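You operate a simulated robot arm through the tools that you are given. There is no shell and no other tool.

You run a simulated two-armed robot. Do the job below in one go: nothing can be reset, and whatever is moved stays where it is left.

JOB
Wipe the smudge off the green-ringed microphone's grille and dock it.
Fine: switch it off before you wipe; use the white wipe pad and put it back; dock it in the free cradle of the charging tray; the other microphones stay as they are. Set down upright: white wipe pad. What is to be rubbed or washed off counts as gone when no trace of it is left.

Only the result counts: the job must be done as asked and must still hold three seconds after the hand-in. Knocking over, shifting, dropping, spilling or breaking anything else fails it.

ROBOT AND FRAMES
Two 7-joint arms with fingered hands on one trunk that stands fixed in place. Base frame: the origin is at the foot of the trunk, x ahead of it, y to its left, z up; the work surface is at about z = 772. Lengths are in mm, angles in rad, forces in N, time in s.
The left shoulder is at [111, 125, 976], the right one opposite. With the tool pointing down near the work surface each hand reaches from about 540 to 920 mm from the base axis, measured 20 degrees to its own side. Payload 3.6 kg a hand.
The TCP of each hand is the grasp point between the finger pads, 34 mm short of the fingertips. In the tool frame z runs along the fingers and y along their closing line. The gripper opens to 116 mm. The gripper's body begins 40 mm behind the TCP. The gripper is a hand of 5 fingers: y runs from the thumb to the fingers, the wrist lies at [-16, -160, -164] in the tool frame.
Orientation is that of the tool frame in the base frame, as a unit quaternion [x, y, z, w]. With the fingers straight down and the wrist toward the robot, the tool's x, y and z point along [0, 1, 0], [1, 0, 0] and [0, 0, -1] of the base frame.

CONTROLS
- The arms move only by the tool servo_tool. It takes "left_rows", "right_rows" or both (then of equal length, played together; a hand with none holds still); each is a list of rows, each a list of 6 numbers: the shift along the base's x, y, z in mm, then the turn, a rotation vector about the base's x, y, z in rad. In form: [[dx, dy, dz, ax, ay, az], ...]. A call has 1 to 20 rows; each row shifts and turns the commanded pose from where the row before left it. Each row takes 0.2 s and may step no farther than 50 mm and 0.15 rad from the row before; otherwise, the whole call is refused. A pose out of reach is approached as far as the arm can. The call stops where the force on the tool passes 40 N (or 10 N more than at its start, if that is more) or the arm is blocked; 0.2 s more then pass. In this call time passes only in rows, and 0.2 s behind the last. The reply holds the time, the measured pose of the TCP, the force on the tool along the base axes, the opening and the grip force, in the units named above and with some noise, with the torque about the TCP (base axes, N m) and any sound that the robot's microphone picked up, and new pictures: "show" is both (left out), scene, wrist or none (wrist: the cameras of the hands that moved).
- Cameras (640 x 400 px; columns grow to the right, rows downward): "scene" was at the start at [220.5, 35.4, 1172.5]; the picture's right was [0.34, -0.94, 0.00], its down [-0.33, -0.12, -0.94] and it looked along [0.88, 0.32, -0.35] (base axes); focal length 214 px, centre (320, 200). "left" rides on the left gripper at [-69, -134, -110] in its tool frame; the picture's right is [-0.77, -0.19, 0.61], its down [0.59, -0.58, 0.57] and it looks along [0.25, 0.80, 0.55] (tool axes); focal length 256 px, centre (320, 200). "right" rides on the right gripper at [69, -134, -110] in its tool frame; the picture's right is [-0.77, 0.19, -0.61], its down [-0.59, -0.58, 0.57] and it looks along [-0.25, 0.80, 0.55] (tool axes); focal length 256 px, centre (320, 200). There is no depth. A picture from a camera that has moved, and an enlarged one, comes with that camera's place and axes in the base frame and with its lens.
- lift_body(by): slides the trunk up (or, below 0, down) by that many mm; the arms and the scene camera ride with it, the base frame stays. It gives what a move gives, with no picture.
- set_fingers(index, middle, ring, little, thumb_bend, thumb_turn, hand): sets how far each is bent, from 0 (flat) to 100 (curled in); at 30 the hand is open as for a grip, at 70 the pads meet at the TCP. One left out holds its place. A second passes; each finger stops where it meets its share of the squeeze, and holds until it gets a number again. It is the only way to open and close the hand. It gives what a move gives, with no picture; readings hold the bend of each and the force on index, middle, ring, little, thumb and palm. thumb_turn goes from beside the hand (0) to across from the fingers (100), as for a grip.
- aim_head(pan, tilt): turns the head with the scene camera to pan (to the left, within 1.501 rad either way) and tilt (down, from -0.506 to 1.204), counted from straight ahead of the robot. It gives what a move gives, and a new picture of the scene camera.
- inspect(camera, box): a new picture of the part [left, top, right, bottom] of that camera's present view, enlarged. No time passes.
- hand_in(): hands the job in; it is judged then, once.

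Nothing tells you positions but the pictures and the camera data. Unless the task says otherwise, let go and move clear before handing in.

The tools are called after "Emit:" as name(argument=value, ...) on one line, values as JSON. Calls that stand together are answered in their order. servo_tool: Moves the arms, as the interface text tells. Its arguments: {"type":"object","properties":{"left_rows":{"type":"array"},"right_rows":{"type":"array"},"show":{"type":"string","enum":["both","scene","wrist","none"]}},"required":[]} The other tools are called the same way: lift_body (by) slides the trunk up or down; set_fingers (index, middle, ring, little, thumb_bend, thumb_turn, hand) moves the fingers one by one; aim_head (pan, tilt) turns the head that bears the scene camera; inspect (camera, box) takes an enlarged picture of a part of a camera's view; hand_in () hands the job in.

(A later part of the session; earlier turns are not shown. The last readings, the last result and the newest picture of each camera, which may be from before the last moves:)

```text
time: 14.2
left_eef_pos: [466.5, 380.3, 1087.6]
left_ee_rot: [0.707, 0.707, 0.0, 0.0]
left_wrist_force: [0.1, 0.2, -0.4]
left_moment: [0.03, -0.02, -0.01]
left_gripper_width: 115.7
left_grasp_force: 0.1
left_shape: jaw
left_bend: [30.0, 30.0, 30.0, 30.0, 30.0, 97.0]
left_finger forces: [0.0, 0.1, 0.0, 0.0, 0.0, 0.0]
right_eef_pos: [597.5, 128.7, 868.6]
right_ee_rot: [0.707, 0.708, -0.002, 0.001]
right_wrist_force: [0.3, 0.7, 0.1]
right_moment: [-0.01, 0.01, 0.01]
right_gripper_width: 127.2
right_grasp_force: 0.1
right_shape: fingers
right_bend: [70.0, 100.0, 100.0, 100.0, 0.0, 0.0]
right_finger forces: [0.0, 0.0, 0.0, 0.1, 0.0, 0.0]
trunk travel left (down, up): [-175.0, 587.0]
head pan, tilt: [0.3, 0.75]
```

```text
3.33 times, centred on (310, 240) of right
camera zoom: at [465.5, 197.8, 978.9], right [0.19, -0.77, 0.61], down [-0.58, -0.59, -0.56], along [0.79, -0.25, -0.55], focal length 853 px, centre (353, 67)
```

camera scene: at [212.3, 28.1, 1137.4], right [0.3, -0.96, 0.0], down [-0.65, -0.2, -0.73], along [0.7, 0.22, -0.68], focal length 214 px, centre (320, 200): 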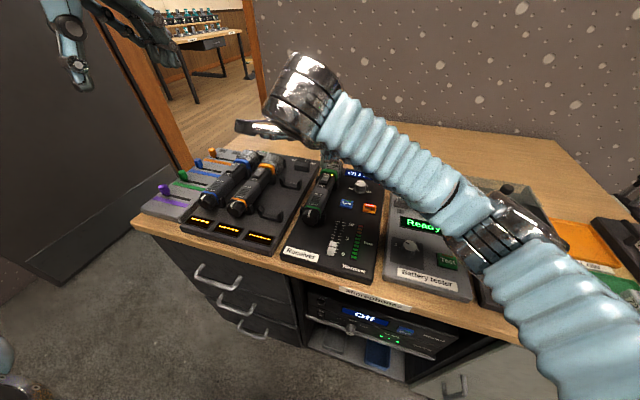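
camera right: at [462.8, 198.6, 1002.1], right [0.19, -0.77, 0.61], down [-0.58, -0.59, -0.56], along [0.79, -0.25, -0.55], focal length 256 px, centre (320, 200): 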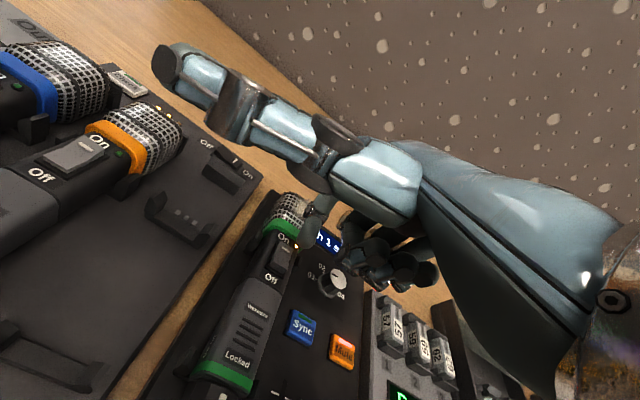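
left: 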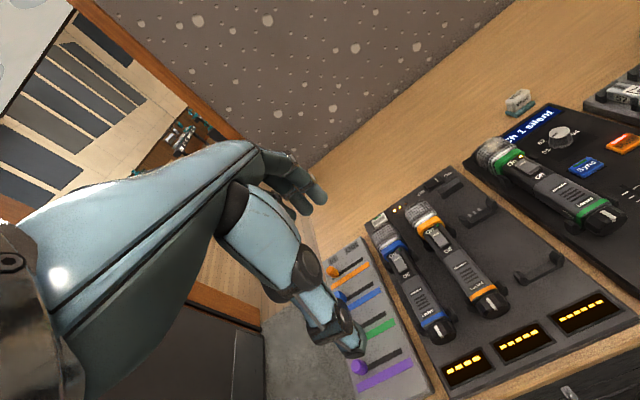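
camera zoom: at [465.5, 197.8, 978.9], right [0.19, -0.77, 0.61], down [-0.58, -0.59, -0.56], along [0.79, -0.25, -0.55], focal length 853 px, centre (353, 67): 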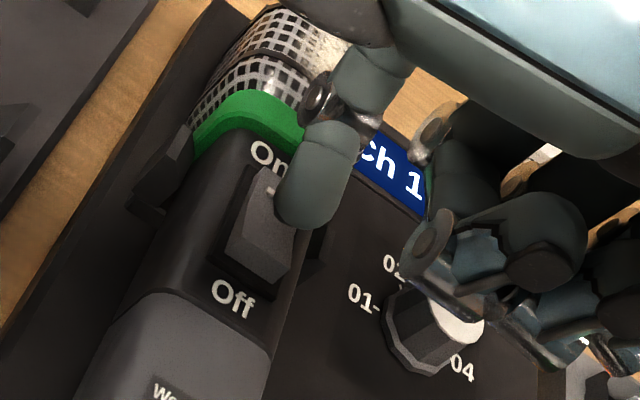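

Emit:
servo_tool(right_rows=[[-1, 1, -3, 0, 0, 0], [0, 0, 0, 0, 0, 0]], show="none")

Emit:
servo_tool(right_rows=[[0, 0, -3, 0, 0, 0], [0, 0, 0, 0, 0, 0]], show="none")

Emit:
inspect(camera="right", box=[230, 180, 390, 300])

Emit:
inspect(camera="left", box=[460, 100, 620, 220])

```text
time: 14.8
left_eef_pos: [467.1, 380.2, 1087.6]
left_ee_rot: [0.707, 0.707, 0.001, 0.0]
left_wrist_force: [-0.6, 0.0, 1.0]
left_moment: [-0.03, 0.01, 0.0]
left_gripper_width: 116.0
left_grasp_force: 0.1
left_shape: jaw
left_bend: [30.0, 30.0, 30.0, 30.0, 30.0, 97.0]
left_finger forces: [0.0, 0.0, 0.0, 0.0, 0.1, 0.0]
right_eef_pos: [597.5, 129.8, 866.2]
right_ee_rot: [0.707, 0.707, -0.001, -0.001]
right_wrist_force: [0.3, -0.4, -0.4]
right_moment: [0.0, 0.01, 0.0]
right_gripper_width: 127.0
right_grasp_force: 0.0
right_shape: fingers
right_bend: [70.0, 100.0, 100.0, 100.0, 0.0, 0.0]
right_finger forces: [0.0, 0.0, 0.0, 0.0, 0.0, 0.0]
trunk travel left (down, up): [-175.0, 587.0]
head pan, tilt: [0.3, 0.75]
```

```text
time: 15.4
left_eef_pos: [467.8, 380.3, 1087.2]
left_ee_rot: [0.707, 0.707, 0.0, -0.001]
left_wrist_force: [0.4, -0.2, 0.0]
left_moment: [0.01, -0.01, -0.01]
left_gripper_width: 116.0
left_grasp_force: 0.0
left_shape: jaw
left_bend: [30.0, 30.0, 30.0, 30.0, 30.0, 97.0]
left_finger forces: [0.1, 0.0, 0.0, 0.0, 0.0, 0.1]
right_eef_pos: [596.7, 129.4, 863.4]
right_ee_rot: [0.707, 0.708, -0.001, 0.0]
right_wrist_force: [-0.2, 0.2, 0.1]
right_moment: [0.02, 0.0, 0.01]
right_gripper_width: 127.2
right_grasp_force: 0.1
right_shape: fingers
right_bend: [70.0, 100.0, 100.0, 100.0, 0.0, 0.0]
right_finger forces: [0.0, 0.0, 0.1, 0.1, 0.0, 0.0]
trunk travel left (down, up): [-175.0, 587.0]
head pan, tilt: [0.3, 0.75]
```

```text
3.33 times, centred on (310, 240) of right
camera zoom: at [464.8, 198.6, 972.9], right [0.19, -0.77, 0.61], down [-0.58, -0.59, -0.56], along [0.79, -0.25, -0.55], focal length 853 px, centre (353, 67)
```

zoom: 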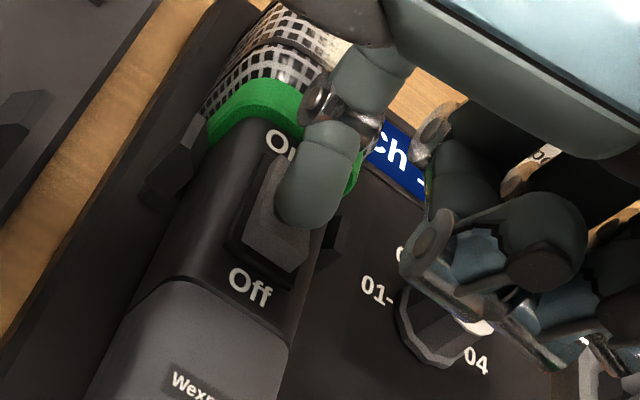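

```text
3.33 times, centred on (540, 160) of left
camera zoom: at [333.6, 313.1, 1198.3], right [-0.19, -0.77, -0.61], down [-0.58, 0.59, -0.57], along [0.8, 0.25, -0.55], focal length 853 px, centre (-413, 333)
```

zoom: 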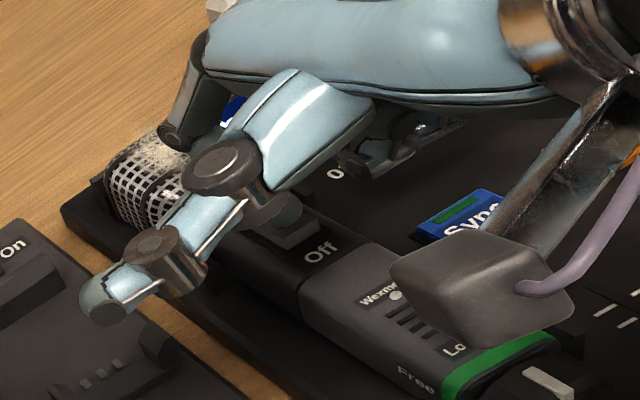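

Emit:
servo_tool(right_rows=[[-2, 0, -2, 0, 0, 0], [0, 0, 0, 0, 0, 0]], show="none")

Emit:
servo_tool(right_rows=[[0, 0, -2, 0, 0, 0], [0, 0, 0, 0, 0, 0]], show="none")

Emit:
inspect(camera="right", box=[230, 180, 390, 300])

```text
time: 16.0
left_eef_pos: [466.9, 380.2, 1086.1]
left_ee_rot: [0.707, 0.707, 0.0, 0.0]
left_wrist_force: [-0.3, 1.1, 0.7]
left_moment: [0.01, 0.01, 0.01]
left_gripper_width: 116.1
left_grasp_force: 0.0
left_shape: jaw
left_bend: [30.0, 30.0, 30.0, 30.0, 30.0, 97.0]
left_finger forces: [0.1, 0.0, 0.1, 0.0, 0.0, 0.0]
right_eef_pos: [596.1, 128.6, 861.1]
right_ee_rot: [0.707, 0.707, -0.001, -0.001]
right_wrist_force: [0.9, -0.2, -0.2]
right_moment: [-0.02, 0.0, -0.01]
right_gripper_width: 127.1
right_grasp_force: 0.1
right_shape: fingers
right_bend: [70.0, 100.0, 100.0, 100.0, 0.0, 0.0]
right_finger forces: [0.0, 0.0, 0.1, 0.1, 0.1, 0.1]
trunk travel left (down, up): [-175.0, 587.0]
head pan, tilt: [0.3, 0.75]
```

```text
time: 16.6
left_eef_pos: [468.3, 379.7, 1086.6]
left_ee_rot: [0.707, 0.707, 0.0, 0.0]
left_wrist_force: [0.0, 0.0, -0.6]
left_moment: [0.0, 0.01, -0.01]
left_gripper_width: 115.9
left_grasp_force: 0.0
left_shape: jaw
left_bend: [30.0, 30.0, 30.0, 30.0, 30.0, 97.0]
left_finger forces: [0.0, 0.1, 0.1, 0.0, 0.0, 0.1]
right_eef_pos: [594.7, 128.6, 858.2]
right_ee_rot: [0.707, 0.707, -0.001, 0.0]
right_wrist_force: [0.6, 0.4, 0.5]
right_moment: [-0.01, -0.02, -0.01]
right_gripper_width: 127.2
right_grasp_force: 0.3
right_shape: fingers
right_bend: [70.0, 100.0, 100.0, 100.0, 0.0, 0.0]
right_finger forces: [0.7, 0.0, 0.0, 0.0, 0.0, 0.0]
trunk travel left (down, up): [-175.0, 587.0]
head pan, tilt: [0.3, 0.75]
```

```text
3.33 times, centred on (310, 240) of right
camera zoom: at [462.8, 198.6, 969.2], right [0.19, -0.77, 0.61], down [-0.58, -0.59, -0.56], along [0.79, -0.25, -0.55], focal length 853 px, centre (353, 67)
```

zoom: 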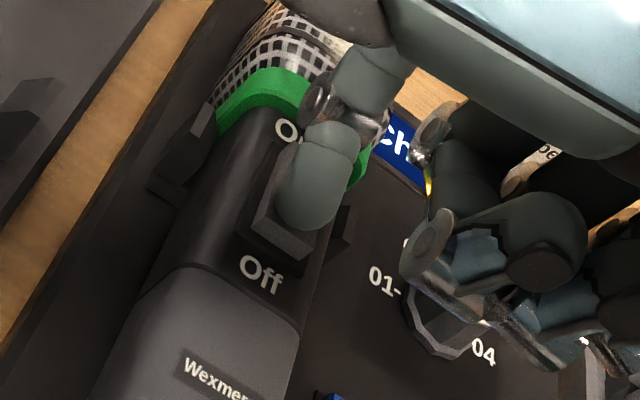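

Contact has just begun (0.7 N on the index finger). I keep pressing in small steps.

Emit:
servo_tool(right_rows=[[-1, 0, -2, 0, 0, 0], [0, 0, 0, 0, 0, 0]], show="none")

Emit:
servo_tool(right_rows=[[0, 0, -2, 0, 0, 0], [0, 0, 0, 0, 0, 0]], show="none")

Emit:
inspect(camera="right", box=[230, 180, 390, 300])

Emit:
inspect(camera="scene", box=[296, 130, 376, 190])

```text
time: 17.2
left_eef_pos: [466.6, 380.0, 1087.4]
left_ee_rot: [0.707, 0.707, 0.0, 0.0]
left_wrist_force: [-0.6, -0.3, 0.3]
left_moment: [0.0, 0.02, 0.0]
left_gripper_width: 116.2
left_grasp_force: 0.1
left_shape: jaw
left_bend: [30.0, 30.0, 30.0, 30.0, 30.0, 97.0]
left_finger forces: [0.0, 0.0, 0.0, 0.0, 0.0, 0.1]
right_eef_pos: [594.4, 129.3, 856.2]
right_ee_rot: [0.707, 0.707, 0.0, 0.0]
right_wrist_force: [0.8, 0.1, 2.1]
right_moment: [0.0, -0.03, -0.03]
right_gripper_width: 127.0
right_grasp_force: 0.9
right_shape: fingers
right_bend: [70.0, 100.0, 100.0, 100.0, 0.0, 0.0]
right_finger forces: [2.0, 0.0, 0.1, 0.0, 0.0, 0.0]
trunk travel left (down, up): [-175.0, 587.0]
head pan, tilt: [0.3, 0.75]
```

```text
time: 17.8
left_eef_pos: [467.0, 379.7, 1087.8]
left_ee_rot: [0.707, 0.707, 0.0, 0.0]
left_wrist_force: [0.4, 0.3, 0.5]
left_moment: [-0.01, -0.03, -0.04]
left_gripper_width: 115.7
left_grasp_force: 0.0
left_shape: jaw
left_bend: [30.0, 30.0, 30.0, 30.0, 30.0, 97.0]
left_finger forces: [0.0, 0.0, 0.0, 0.1, 0.0, 0.1]
right_eef_pos: [592.0, 130.3, 855.9]
right_ee_rot: [0.707, 0.707, 0.001, 0.001]
right_wrist_force: [1.2, 1.5, 9.4]
right_moment: [0.03, -0.08, -0.04]
right_gripper_width: 126.1
right_grasp_force: 4.4
right_shape: fingers
right_bend: [71.0, 100.0, 100.0, 100.0, 0.0, 0.0]
right_finger forces: [8.8, 0.0, 0.1, 0.0, 0.0, 0.0]
trunk travel left (down, up): [-175.0, 587.0]
head pan, tilt: [0.3, 0.75]
```

```text
3.33 times, centred on (310, 240) of right
camera zoom: at [460.9, 198.7, 965.8], right [0.19, -0.77, 0.61], down [-0.58, -0.59, -0.57], along [0.8, -0.25, -0.55], focal length 853 px, centre (353, 67)
```

zoom: 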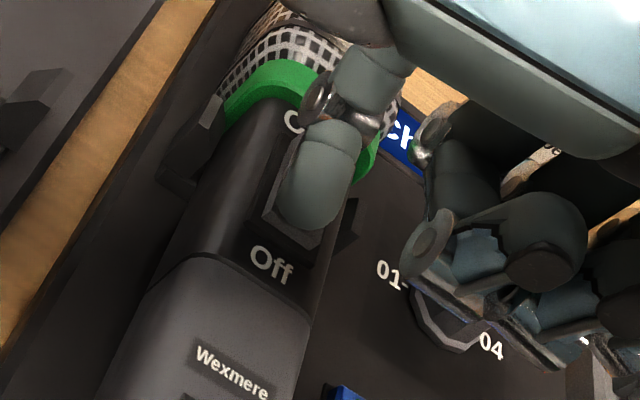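

```text
6.67 times, centred on (336, 160) of scene
camera zoom: at [211.8, 28.0, 1137.6], right [0.3, -0.96, 0.0], down [-0.65, -0.2, -0.73], along [0.7, 0.22, -0.68], focal length 1430 px, centre (213, 467)
```

zoom: 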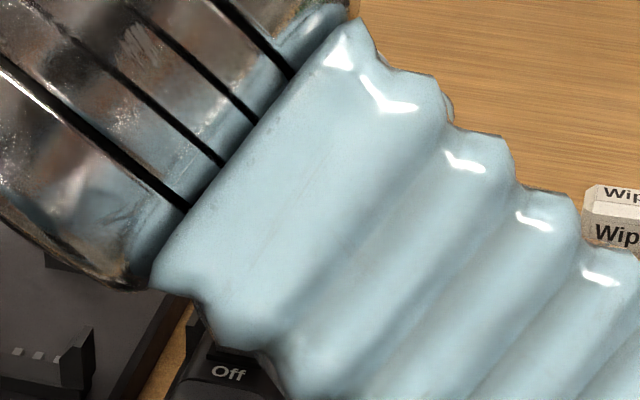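

Force rose sharply to 9 N, so the rocker has likely bottomed out. I will back off and check the LED.

Emit:
servo_tool(right_rows=[[0, 0, 20, 0, 0, 0], [0, 0, 40, 0, 0, 0], [0, 0, 40, 0, 0, 0], [0, 0, 40, 0, 0, 0], [0, -40, 10, 0, 0, 0], [0, 0, 0, 0, 0, 0]])

Emit:
inspect(camera="scene", box=[310, 150, 358, 185])

Emit:
inspect(camera="left", box=[470, 100, 590, 200])

```text
time: 19.2
left_eef_pos: [466.3, 381.7, 1087.0]
left_ee_rot: [0.706, 0.708, -0.002, 0.0]
left_wrist_force: [-0.3, 0.8, -0.2]
left_moment: [-0.03, -0.02, -0.01]
left_gripper_width: 115.9
left_grasp_force: 0.1
left_shape: jaw
left_bend: [30.0, 30.0, 30.0, 30.0, 30.0, 97.0]
left_finger forces: [0.0, 0.0, 0.0, 0.0, 0.0, 0.0]
right_eef_pos: [594.8, 92.0, 1004.7]
right_ee_rot: [0.706, 0.708, -0.001, 0.0]
right_wrist_force: [0.9, 0.4, 0.2]
right_moment: [-0.06, 0.01, 0.01]
right_gripper_width: 127.1
right_grasp_force: 0.0
right_shape: fingers
right_bend: [70.0, 100.0, 100.0, 100.0, 0.0, 0.0]
right_finger forces: [0.0, 0.1, 0.0, 0.0, 0.1, 0.0]
trunk travel left (down, up): [-175.0, 587.0]
head pan, tilt: [0.3, 0.75]
camera scene: at [212.6, 29.2, 1137.2], right [0.3, -0.96, 0.0], down [-0.65, -0.2, -0.73], along [0.7, 0.22, -0.68], focal length 214 px, centre (320, 200)
camera right: at [462.4, 160.8, 1115.0], right [0.19, -0.77, 0.61], down [-0.58, -0.59, -0.56], along [0.79, -0.25, -0.55], focal length 256 px, centre (320, 200)
```

scene: 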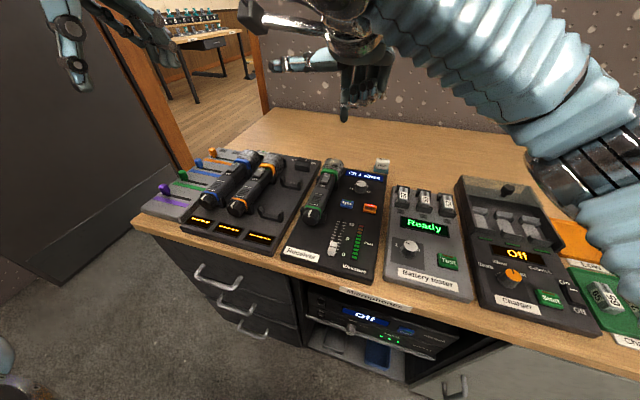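
right: 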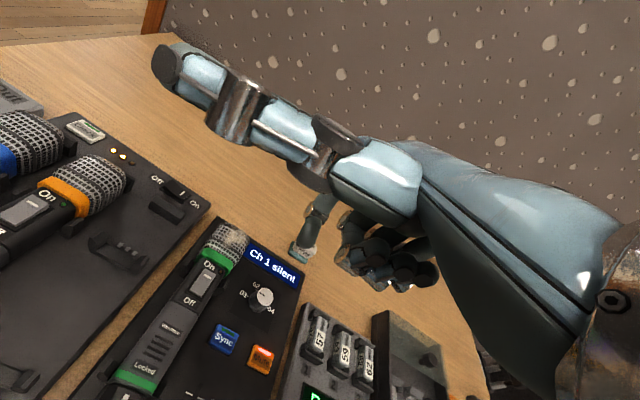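

```text
11.43 times, centred on (334, 168) of scene
camera zoom: at [212.6, 29.2, 1137.2], right [0.3, -0.96, 0.0], down [-0.65, -0.2, -0.73], along [0.7, 0.22, -0.68], focal length 2451 px, centre (160, 571)
```

zoom: 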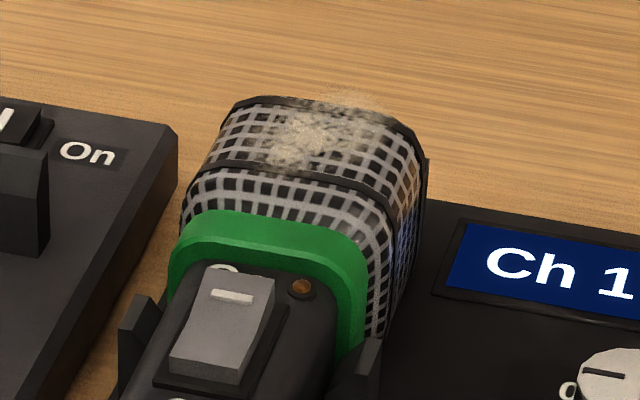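

```text
4.00 times, centred on (530, 150) of left
camera zoom: at [333.3, 314.7, 1197.8], right [-0.19, -0.77, -0.61], down [-0.58, 0.59, -0.57], along [0.79, 0.25, -0.56], focal length 1024 px, centre (-520, 400)
```

zoom: 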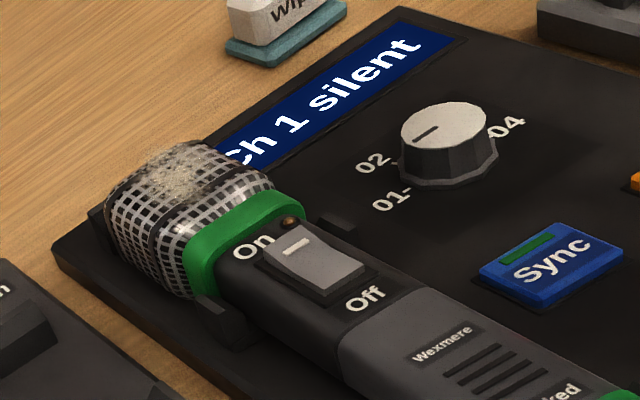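

The LED is now dark, so the mic is off. Next I open the right hand (thumb, index and middle; ring and little curled) and move over the wipe pad.

Emit:
set_fingers(hand="right", index=30, middle=30, ring=100, little=100, thumb_bend=30, thumb_turn=97)

Emit:
servo_tool(right_rows=[[45, -16, 0, 0, 0, 0], [45, -16, -10, 0, 0, 0], [45, -16, -20, 0, 0, 0], [45, -16, -20, 0, 0, 0], [11, -16, -20, 0, 0, 0], [0, 0, 0, 0, 0, 0]])

Emit:
inspect(camera="right", box=[220, 160, 420, 320])

Emit:
inspect(camera="scene", box=[340, 100, 440, 190])

```text
time: 20.2
left_eef_pos: [466.9, 380.4, 1086.9]
left_ee_rot: [0.707, 0.707, -0.001, 0.0]
left_wrist_force: [0.4, 0.8, 0.4]
left_moment: [0.01, 0.04, 0.0]
left_gripper_width: 115.9
left_grasp_force: 0.0
left_shape: jaw
left_bend: [30.0, 30.0, 30.0, 30.0, 30.0, 97.0]
left_finger forces: [0.1, 0.0, 0.0, 0.0, 0.0, 0.1]
right_eef_pos: [595.3, 89.5, 1005.2]
right_ee_rot: [0.708, 0.707, 0.0, -0.001]
right_wrist_force: [-0.1, -0.3, -0.3]
right_moment: [-0.02, -0.02, 0.01]
right_gripper_width: 118.0
right_grasp_force: 0.0
right_shape: fingers
right_bend: [30.0, 30.0, 100.0, 100.0, 30.0, 94.0]
right_finger forces: [0.0, 0.0, 0.1, 0.0, 0.0, 0.0]
trunk travel left (down, up): [-175.0, 587.0]
head pan, tilt: [0.3, 0.75]
```

```text
refused: row 3 steps farther than a row can; nothing moved
```

```text
2.50 times, centred on (320, 240) of right
camera zoom: at [462.8, 158.9, 1115.1], right [0.19, -0.77, 0.61], down [-0.58, -0.59, -0.56], along [0.79, -0.25, -0.55], focal length 640 px, centre (320, 100)
```

zoom: 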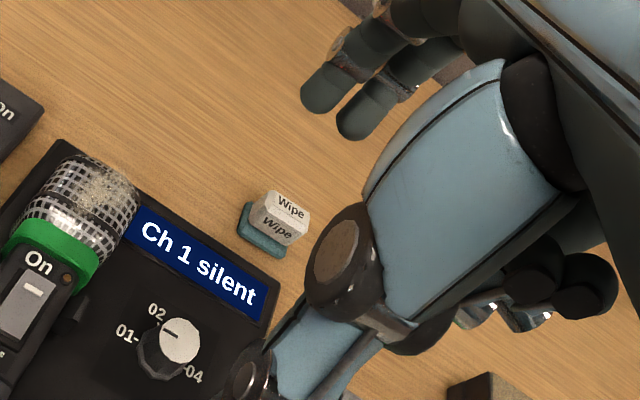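

```text
4.44 times, centred on (390, 145) of scene
camera zoom: at [212.4, 28.1, 1137.3], right [0.3, -0.96, 0.0], down [-0.65, -0.2, -0.73], along [0.7, 0.22, -0.68], focal length 953 px, centre (9, 444)
```

zoom: 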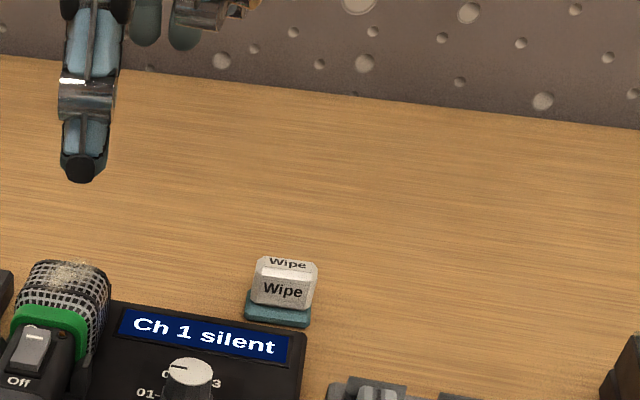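

Emit:
servo_tool(right_rows=[[40, -16, -12, 0, 0, 0], [40, -16, -15, 0, 0, 0], [40, -16, -15, 0, 0, 0], [40, -16, -15, 0, 0, 0], [31, -14, -20, 0, 0, 0], [0, 0, -20, 0, 0, 0], [0, 0, 0, 0, 0, 0]])

Emit:
inspect(camera="right", box=[220, 140, 460, 320])

Emit:
inspect(camera="scene", box=[340, 100, 440, 190])

```text
time: 21.8
left_eef_pos: [470.4, 381.3, 1087.6]
left_ee_rot: [0.707, 0.708, 0.0, -0.001]
left_wrist_force: [-1.6, 0.8, 0.2]
left_moment: [-0.02, -0.06, 0.02]
left_gripper_width: 115.9
left_grasp_force: 0.1
left_shape: jaw
left_bend: [30.0, 30.0, 30.0, 30.0, 30.0, 97.0]
left_finger forces: [0.0, 0.0, 0.1, 0.0, 0.1, 0.1]
right_eef_pos: [789.1, 11.1, 905.1]
right_ee_rot: [0.707, 0.707, -0.002, -0.001]
right_wrist_force: [0.0, 0.1, 0.9]
right_moment: [0.0, -0.03, 0.0]
right_gripper_width: 117.7
right_grasp_force: 0.1
right_shape: fingers
right_bend: [30.0, 30.0, 100.0, 100.0, 30.0, 94.0]
right_finger forces: [0.0, 0.0, 0.0, 0.0, 0.0, 0.0]
trunk travel left (down, up): [-175.0, 587.0]
head pan, tilt: [0.3, 0.75]
camera scene: at [220.9, 28.1, 1136.8], right [0.3, -0.96, 0.0], down [-0.66, -0.2, -0.73], along [0.69, 0.22, -0.69], focal length 214 px, centre (320, 200)
camera right: at [655.9, 81.2, 1016.5], right [0.19, -0.77, 0.61], down [-0.58, -0.59, -0.56], along [0.79, -0.25, -0.56], focal length 256 px, centre (320, 200)
```

scene: 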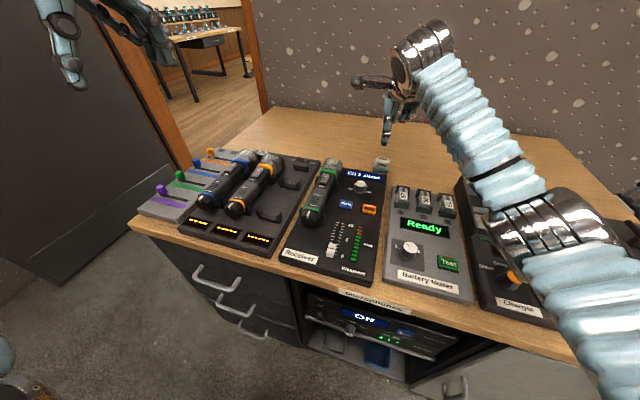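
right: 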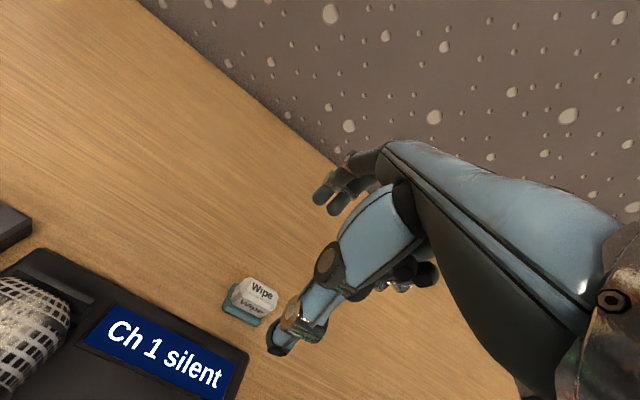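

```text
2.22 times, centred on (340, 230) of right
camera zoom: at [655.9, 81.2, 1016.5], right [0.19, -0.77, 0.61], down [-0.58, -0.59, -0.56], along [0.79, -0.25, -0.56], focal length 569 px, centre (276, 133)
```

zoom: 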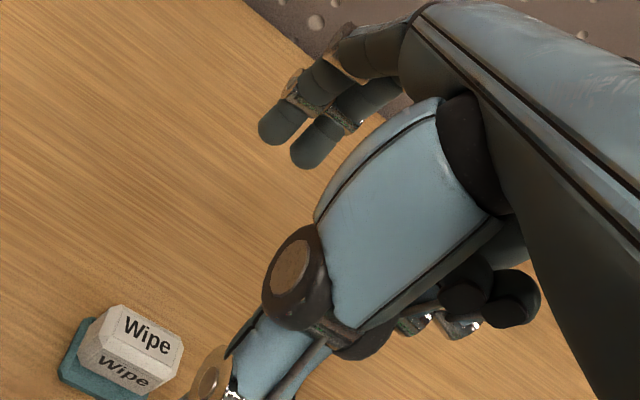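

```text
4.44 times, centred on (390, 145) of scene
camera zoom: at [220.9, 28.1, 1136.8], right [0.3, -0.96, 0.0], down [-0.66, -0.2, -0.73], along [0.69, 0.22, -0.69], focal length 953 px, centre (9, 444)
```

zoom: 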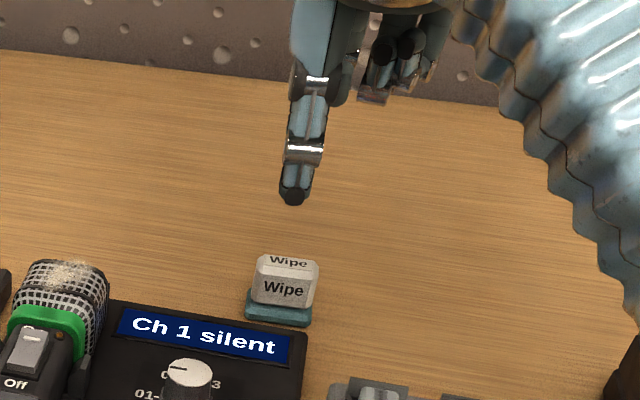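

Emit:
inspect(camera="right", box=[215, 265, 295, 335])

Emit:
inspect(camera="left", box=[495, 75, 555, 125])

```text
5.71 times, centred on (255, 300) of right
camera zoom: at [655.9, 81.2, 1016.5], right [0.19, -0.77, 0.61], down [-0.58, -0.59, -0.56], along [0.79, -0.25, -0.56], focal length 1463 px, centre (691, -371)
```

zoom: 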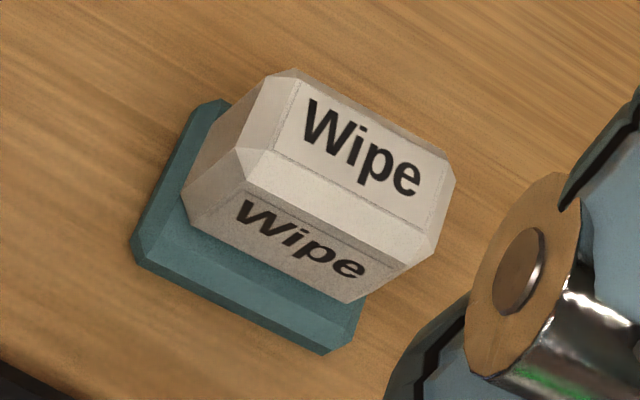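

```text
8.00 times, centred on (525, 100) of left
camera zoom: at [337.1, 312.9, 1198.7], right [-0.19, -0.77, -0.61], down [-0.58, 0.59, -0.56], along [0.79, 0.25, -0.56], focal length 2048 px, centre (-1320, 1000)
```

zoom: 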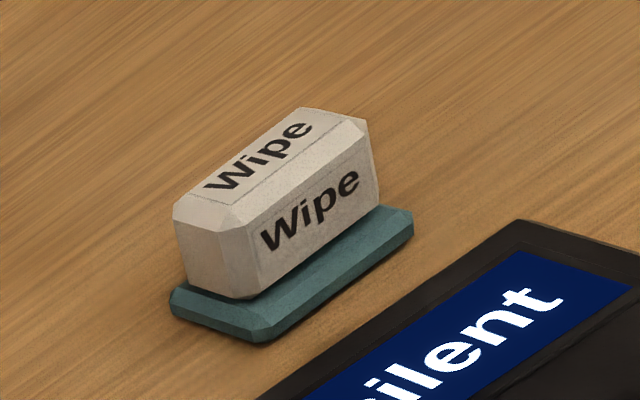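

The wipe pad is a white block on a teal slab, centred near (787, 11.5) with its top at about 797. I will narrow the grip to about 64 mm so the thumb clears the receiver, then descend part way and check.

Emit:
set_fingers(hand="right", index=48, middle=48, thumb_bend=48)

Emit:
servo_tool(right_rows=[[0, 0, -20, 0, 0, 0], [0, 0, -20, 0, 0, 0], [0, 0, -10, 0, 0, 0], [0, 0, 0, 0, 0, 0], [0, 0, 0, 0, 0, 0]])

Emit:
inspect(camera="right", box=[220, 160, 380, 280])

Emit:
inspect(camera="scene", box=[350, 110, 430, 180])

Emit:
inspect(camera="left", box=[460, 40, 600, 130])

```text
time: 22.8
left_eef_pos: [466.9, 380.2, 1089.5]
left_ee_rot: [0.707, 0.707, 0.0, -0.001]
left_wrist_force: [0.7, 0.7, 0.4]
left_moment: [0.01, 0.01, -0.01]
left_gripper_width: 116.1
left_grasp_force: 0.1
left_shape: jaw
left_bend: [30.0, 30.0, 30.0, 30.0, 30.0, 97.0]
left_finger forces: [0.1, 0.1, 0.0, 0.1, 0.1, 0.1]
right_eef_pos: [785.4, 10.5, 907.8]
right_ee_rot: [0.706, 0.708, -0.001, 0.0]
right_wrist_force: [-0.2, 0.0, 1.0]
right_moment: [-0.01, 0.01, 0.0]
right_gripper_width: 65.8
right_grasp_force: 0.1
right_shape: fingers
right_bend: [48.0, 48.0, 100.0, 100.0, 48.0, 97.0]
right_finger forces: [0.0, 0.0, 0.1, 0.0, 0.1, 0.1]
trunk travel left (down, up): [-175.0, 587.0]
head pan, tilt: [0.3, 0.75]
```

```text
time: 24.0
left_eef_pos: [469.0, 380.3, 1087.4]
left_ee_rot: [0.707, 0.707, 0.0, 0.0]
left_wrist_force: [-1.2, -0.8, -0.6]
left_moment: [0.0, -0.04, 0.02]
left_gripper_width: 116.1
left_grasp_force: 0.0
left_shape: jaw
left_bend: [30.0, 30.0, 30.0, 30.0, 30.0, 97.0]
left_finger forces: [0.1, 0.0, 0.0, 0.1, 0.0, 0.1]
right_eef_pos: [784.7, 11.9, 856.2]
right_ee_rot: [0.707, 0.707, -0.001, 0.0]
right_wrist_force: [-0.1, -0.4, 0.1]
right_moment: [-0.03, 0.0, -0.03]
right_gripper_width: 65.6
right_grasp_force: 0.0
right_shape: fingers
right_bend: [48.0, 48.0, 100.0, 100.0, 48.0, 97.0]
right_finger forces: [0.0, 0.0, 0.1, 0.0, 0.0, 0.1]
trunk travel left (down, up): [-175.0, 587.0]
head pan, tilt: [0.3, 0.75]
camera scene: at [214.0, 28.1, 1137.2], right [0.3, -0.96, 0.0], down [-0.65, -0.2, -0.73], along [0.7, 0.22, -0.68], focal length 214 px, centre (320, 200)
camera right: at [653.3, 81.0, 967.2], right [0.19, -0.77, 0.61], down [-0.58, -0.59, -0.56], along [0.79, -0.25, -0.56], focal length 256 px, centre (320, 200)
```

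scene: 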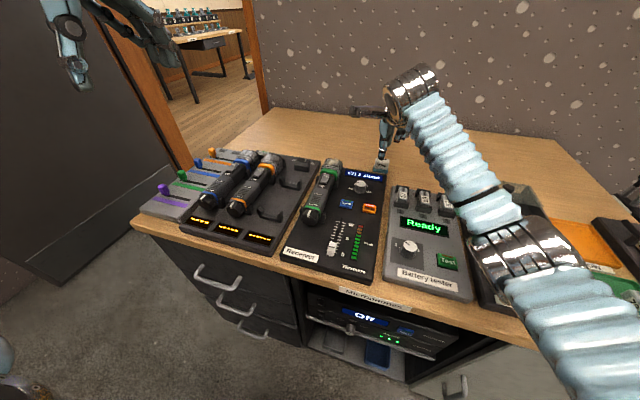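
right: 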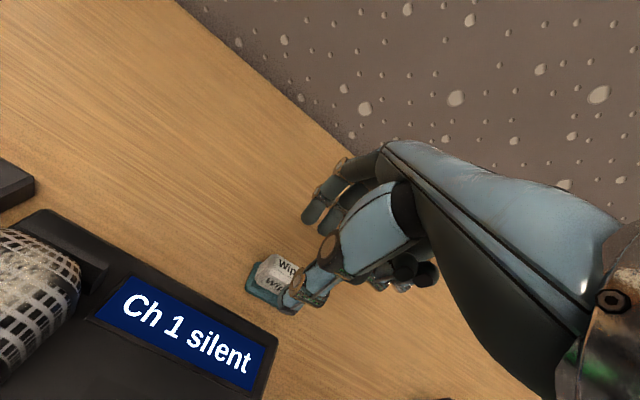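

```text
3.33 times, centred on (300, 220) of right
camera zoom: at [653.3, 81.0, 967.2], right [0.19, -0.77, 0.61], down [-0.58, -0.59, -0.56], along [0.79, -0.25, -0.56], focal length 853 px, centre (387, 133)
```

zoom: 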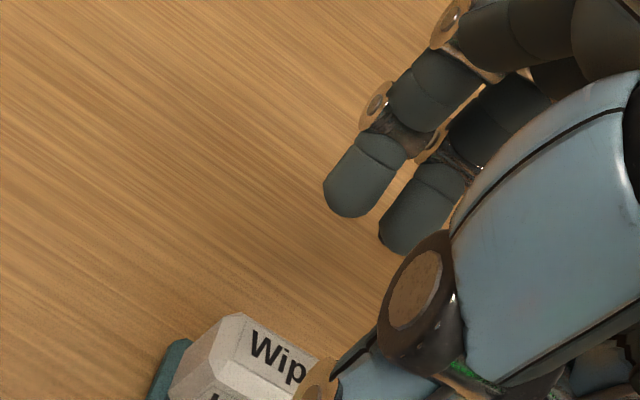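

```text
5.71 times, centred on (390, 145) of scene
camera zoom: at [214.0, 28.1, 1137.2], right [0.3, -0.96, 0.0], down [-0.65, -0.2, -0.73], along [0.7, 0.22, -0.68], focal length 1226 px, centre (-80, 514)
```

zoom: 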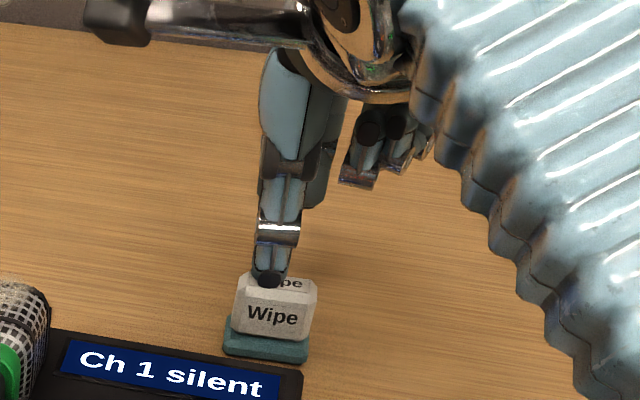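

```text
4.44 times, centred on (530, 85) of left
camera zoom: at [335.0, 313.0, 1198.2], right [-0.19, -0.77, -0.61], down [-0.58, 0.59, -0.56], along [0.79, 0.25, -0.56], focal length 1138 px, centre (-613, 711)
```

zoom: 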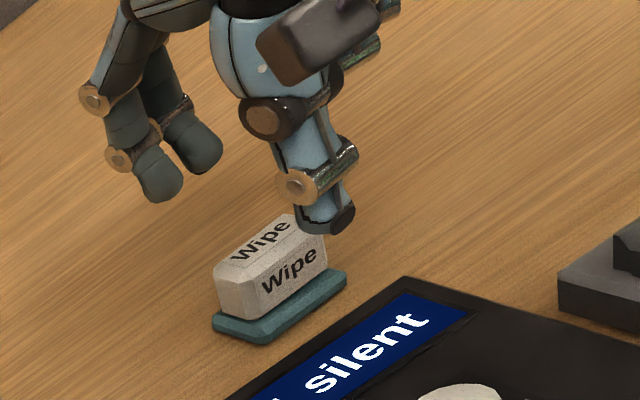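

Both the fingers and thumb straddle the block, with tips about 38 mm below the TCP. I lower 33 mm and then close gently.

Emit:
servo_tool(right_rows=[[1, 0, -15, 0, 0, 0], [0, 0, -10, 0, 0, 0], [0, 0, -8, 0, 0, 0], [0, 0, 0, 0, 0, 0]], show="none")

Emit:
inspect(camera="left", box=[480, 60, 580, 130])

Emit:
inspect(camera="right", box=[240, 180, 360, 280])

Emit:
inspect(camera="scene", box=[350, 130, 420, 180])

```text
time: 25.0
left_eef_pos: [466.6, 379.8, 1089.0]
left_ee_rot: [0.707, 0.707, 0.0, 0.001]
left_wrist_force: [-0.3, -0.1, -0.3]
left_moment: [0.0, -0.01, -0.01]
left_gripper_width: 115.8
left_grasp_force: 0.0
left_shape: jaw
left_bend: [30.0, 30.0, 30.0, 30.0, 30.0, 97.0]
left_finger forces: [0.0, 0.0, 0.0, 0.0, 0.0, 0.1]
right_eef_pos: [784.4, 11.9, 823.7]
right_ee_rot: [0.708, 0.706, 0.001, 0.0]
right_wrist_force: [-0.5, -0.2, -0.1]
right_moment: [0.0, 0.03, -0.02]
right_gripper_width: 65.6
right_grasp_force: 0.0
right_shape: fingers
right_bend: [48.0, 48.0, 100.0, 100.0, 48.0, 97.0]
right_finger forces: [0.0, 0.0, 0.1, 0.0, 0.0, 0.0]
trunk travel left (down, up): [-175.0, 587.0]
head pan, tilt: [0.3, 0.75]
```

```text
5.71 times, centred on (530, 95) of left
camera zoom: at [333.6, 313.0, 1198.4], right [-0.19, -0.77, -0.61], down [-0.58, 0.59, -0.57], along [0.8, 0.25, -0.55], focal length 1463 px, centre (-880, 800)
```

zoom: 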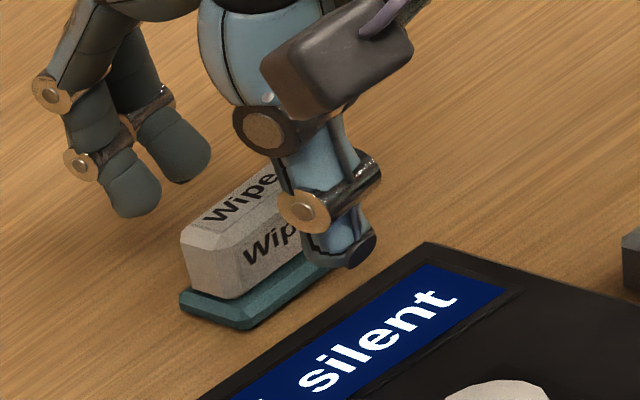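

```text
4.00 times, centred on (300, 230) of right
camera zoom: at [653.1, 81.1, 934.9], right [0.19, -0.77, 0.61], down [-0.58, -0.59, -0.56], along [0.79, -0.25, -0.55], focal length 1024 px, centre (400, 80)
```

zoom: 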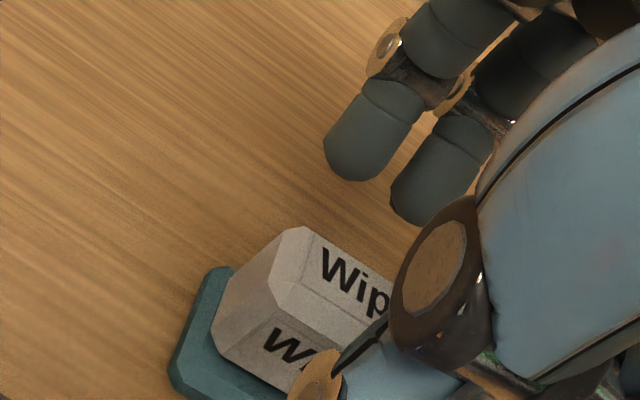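

```text
8.00 times, centred on (385, 155) of scene
camera zoom: at [212.3, 28.1, 1137.4], right [0.3, -0.96, 0.0], down [-0.65, -0.2, -0.73], along [0.7, 0.22, -0.68], focal length 1716 px, centre (-200, 560)
```

zoom: 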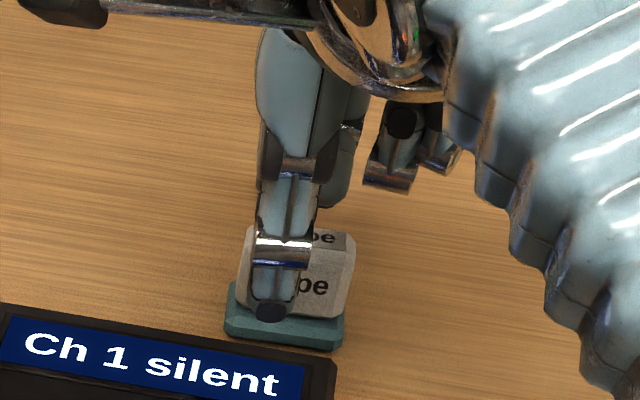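

Emit:
servo_tool(right_rows=[[0, -4, 0, 0, 0, 0], [0, 0, 0, 0, 0, 0]], show="none")

Emit:
set_fingers(hand="right", index=54, middle=54, thumb_bend=54)

Emit:
inspect(camera="left", box=[480, 60, 580, 130])

Emit:
inspect(camera="right", box=[240, 180, 360, 280])

Emit:
inspect(camera="scene", box=[350, 130, 420, 180])

```text
time: 25.6
left_eef_pos: [467.2, 379.8, 1087.5]
left_ee_rot: [0.708, 0.707, 0.0, 0.0]
left_wrist_force: [-0.6, 0.0, -0.2]
left_moment: [0.04, -0.01, -0.02]
left_gripper_width: 116.0
left_grasp_force: 0.1
left_shape: jaw
left_bend: [30.0, 30.0, 30.0, 30.0, 30.0, 97.0]
left_finger forces: [0.0, 0.0, 0.0, 0.1, 0.1, 0.1]
right_eef_pos: [785.2, 8.1, 823.9]
right_ee_rot: [0.707, 0.707, -0.001, -0.001]
right_wrist_force: [-1.1, -0.6, -0.4]
right_moment: [-0.02, 0.02, 0.01]
right_gripper_width: 65.6
right_grasp_force: 0.2
right_shape: fingers
right_bend: [48.0, 48.0, 100.0, 100.0, 48.0, 97.0]
right_finger forces: [0.0, 0.0, 0.0, 0.0, 0.0, 0.1]
trunk travel left (down, up): [-175.0, 587.0]
head pan, tilt: [0.3, 0.75]
```

```text
time: 26.6
left_eef_pos: [467.8, 381.1, 1087.0]
left_ee_rot: [0.707, 0.707, -0.001, 0.001]
left_wrist_force: [-1.0, 0.6, -0.3]
left_moment: [-0.02, -0.01, -0.01]
left_gripper_width: 116.0
left_grasp_force: 0.0
left_shape: jaw
left_bend: [30.0, 30.0, 30.0, 30.0, 30.0, 97.0]
left_finger forces: [0.0, 0.0, 0.0, 0.0, 0.0, 0.0]
right_eef_pos: [785.8, 7.1, 823.8]
right_ee_rot: [0.707, 0.707, -0.001, -0.001]
right_wrist_force: [0.1, 0.3, 0.6]
right_moment: [-0.03, 0.01, -0.02]
right_gripper_width: 48.2
right_grasp_force: 0.1
right_shape: fingers
right_bend: [54.0, 54.0, 100.0, 100.0, 54.0, 97.0]
right_finger forces: [0.0, 0.0, 0.0, 0.0, 0.0, 0.0]
trunk travel left (down, up): [-175.0, 587.0]
head pan, tilt: [0.3, 0.75]
```

```text
5.71 times, centred on (530, 95) of left
camera zoom: at [333.7, 313.0, 1198.3], right [-0.19, -0.77, -0.61], down [-0.58, 0.59, -0.57], along [0.8, 0.25, -0.55], focal length 1463 px, centre (-880, 800)
```

zoom: 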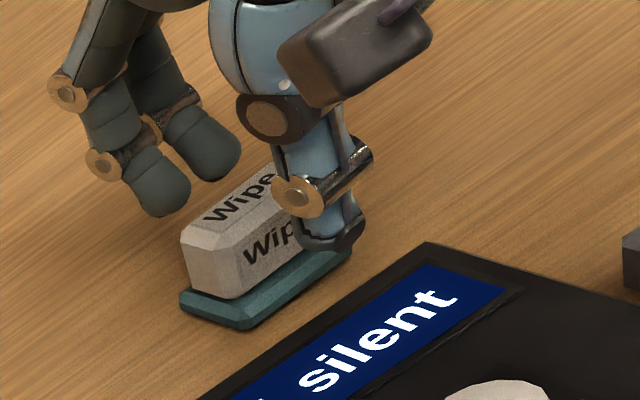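

```text
4.00 times, centred on (300, 230) of right
camera zoom: at [653.2, 77.0, 934.8], right [0.19, -0.77, 0.61], down [-0.58, -0.59, -0.56], along [0.79, -0.25, -0.55], focal length 1024 px, centre (400, 80)
```

zoom: 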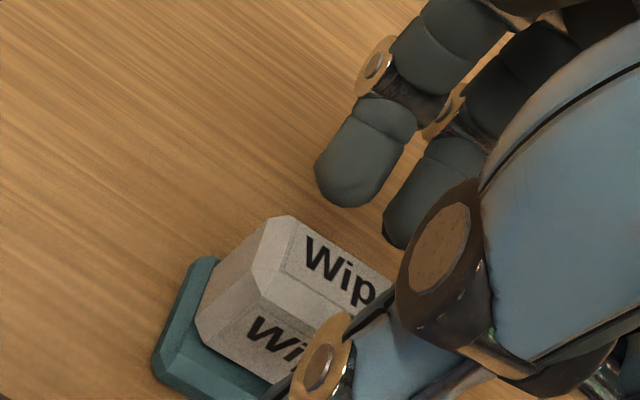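

```text
8.00 times, centred on (385, 155) of scene
camera zoom: at [212.4, 28.1, 1137.3], right [0.3, -0.96, 0.0], down [-0.65, -0.2, -0.73], along [0.7, 0.22, -0.68], focal length 1716 px, centre (-200, 560)
```

zoom: 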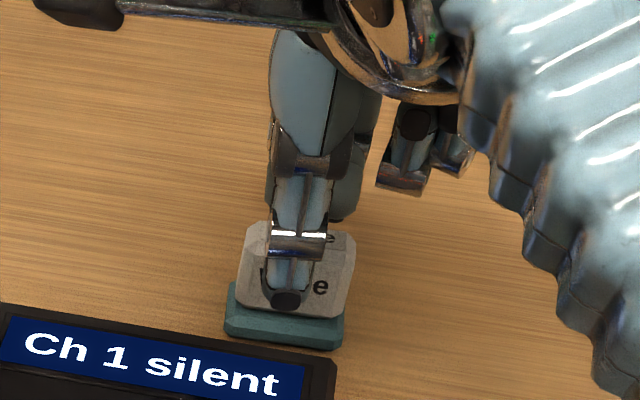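

Emit:
set_fingers(hand="right", index=58, middle=58, thumb_bend=57)

Emit:
inspect(camera="left", box=[480, 60, 580, 130])

Emit:
inspect(camera="right", box=[240, 180, 360, 280])

Emit:
inspect(camera="scene", box=[350, 130, 420, 180])

```text
time: 27.6
left_eef_pos: [467.6, 380.9, 1087.5]
left_ee_rot: [0.707, 0.707, 0.0, 0.0]
left_wrist_force: [0.5, -0.1, 0.7]
left_moment: [-0.03, 0.01, -0.02]
left_gripper_width: 116.1
left_grasp_force: 0.1
left_shape: jaw
left_bend: [30.0, 30.0, 30.0, 30.0, 30.0, 97.0]
left_finger forces: [0.0, 0.0, 0.0, 0.0, 0.0, 0.0]
right_eef_pos: [785.3, 7.9, 824.4]
right_ee_rot: [0.707, 0.708, -0.001, 0.0]
right_wrist_force: [0.2, -0.1, -0.4]
right_moment: [0.0, 0.01, 0.0]
right_gripper_width: 40.7
right_grasp_force: 0.2
right_shape: fingers
right_bend: [57.0, 57.0, 100.0, 100.0, 56.0, 98.0]
right_finger forces: [0.0, 0.0, 0.0, 0.0, 0.0, 0.0]
trunk travel left (down, up): [-175.0, 587.0]
head pan, tilt: [0.3, 0.75]
```

```text
5.71 times, centred on (530, 95) of left
camera zoom: at [333.7, 313.0, 1198.3], right [-0.19, -0.77, -0.61], down [-0.58, 0.59, -0.57], along [0.8, 0.25, -0.55], focal length 1463 px, centre (-880, 800)
```

zoom: 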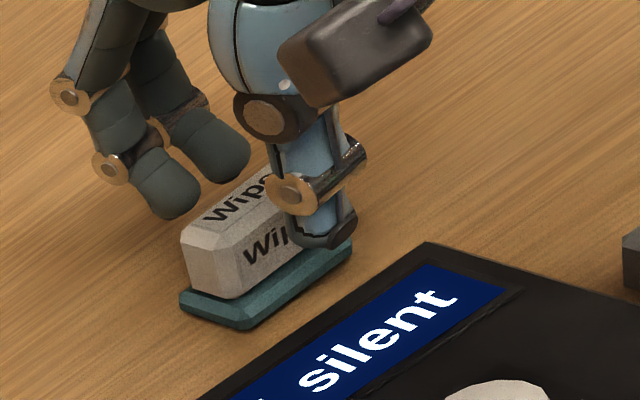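

```text
4.00 times, centred on (300, 230) of right
camera zoom: at [653.2, 76.9, 934.8], right [0.19, -0.77, 0.61], down [-0.58, -0.59, -0.56], along [0.79, -0.25, -0.55], focal length 1024 px, centre (400, 80)
```

zoom: 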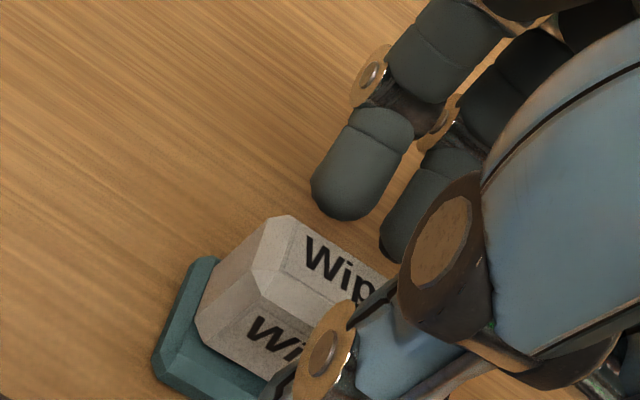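

```text
8.00 times, centred on (385, 155) of scene
camera zoom: at [212.4, 28.1, 1137.3], right [0.3, -0.96, 0.0], down [-0.65, -0.2, -0.73], along [0.7, 0.22, -0.68], focal length 1716 px, centre (-200, 560)
```

zoom: 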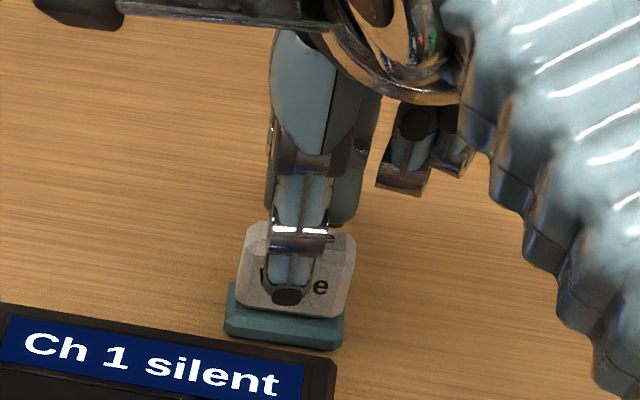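

Emit:
set_fingers(hand="right", index=63, middle=63, thumb_bend=59)

Emit:
inspect(camera="left", box=[480, 60, 580, 130])

Emit:
inspect(camera="right", box=[240, 180, 360, 280])

```text
time: 28.6
left_eef_pos: [467.2, 379.6, 1088.3]
left_ee_rot: [0.707, 0.707, 0.0, -0.001]
left_wrist_force: [0.6, -0.6, 0.2]
left_moment: [0.0, 0.04, 0.0]
left_gripper_width: 115.7
left_grasp_force: 0.0
left_shape: jaw
left_bend: [30.0, 30.0, 30.0, 30.0, 30.0, 97.0]
left_finger forces: [0.0, 0.0, 0.0, 0.0, 0.1, 0.0]
right_eef_pos: [786.8, 8.3, 824.2]
right_ee_rot: [0.707, 0.707, -0.001, 0.0]
right_wrist_force: [-1.1, -0.1, -0.4]
right_moment: [0.0, 0.01, 0.02]
right_gripper_width: 28.2
right_grasp_force: 0.0
right_shape: fingers
right_bend: [63.0, 63.0, 100.0, 100.0, 59.0, 98.0]
right_finger forces: [0.0, 0.1, 0.1, 0.0, 0.1, 0.0]
trunk travel left (down, up): [-175.0, 587.0]
head pan, tilt: [0.3, 0.75]
```

```text
5.71 times, centred on (530, 95) of left
camera zoom: at [333.7, 313.0, 1198.3], right [-0.19, -0.77, -0.61], down [-0.58, 0.59, -0.57], along [0.8, 0.25, -0.55], focal length 1463 px, centre (-880, 800)
```

zoom: 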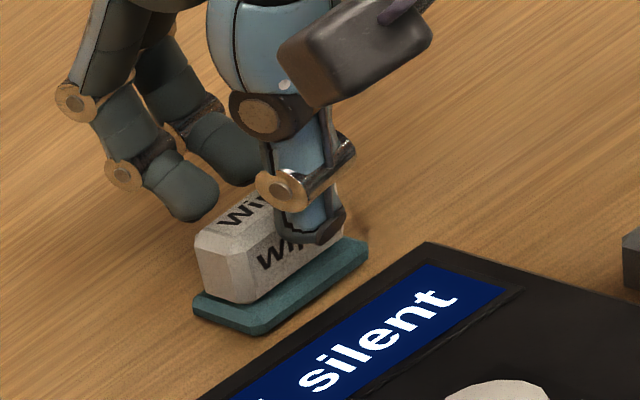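

```text
4.00 times, centred on (300, 230) of right
camera zoom: at [653.2, 76.9, 934.8], right [0.19, -0.77, 0.61], down [-0.58, -0.59, -0.56], along [0.79, -0.25, -0.55], focal length 1024 px, centre (400, 80)
```

zoom: 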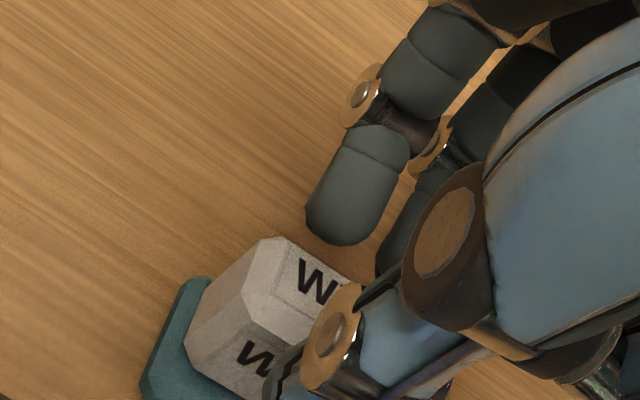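

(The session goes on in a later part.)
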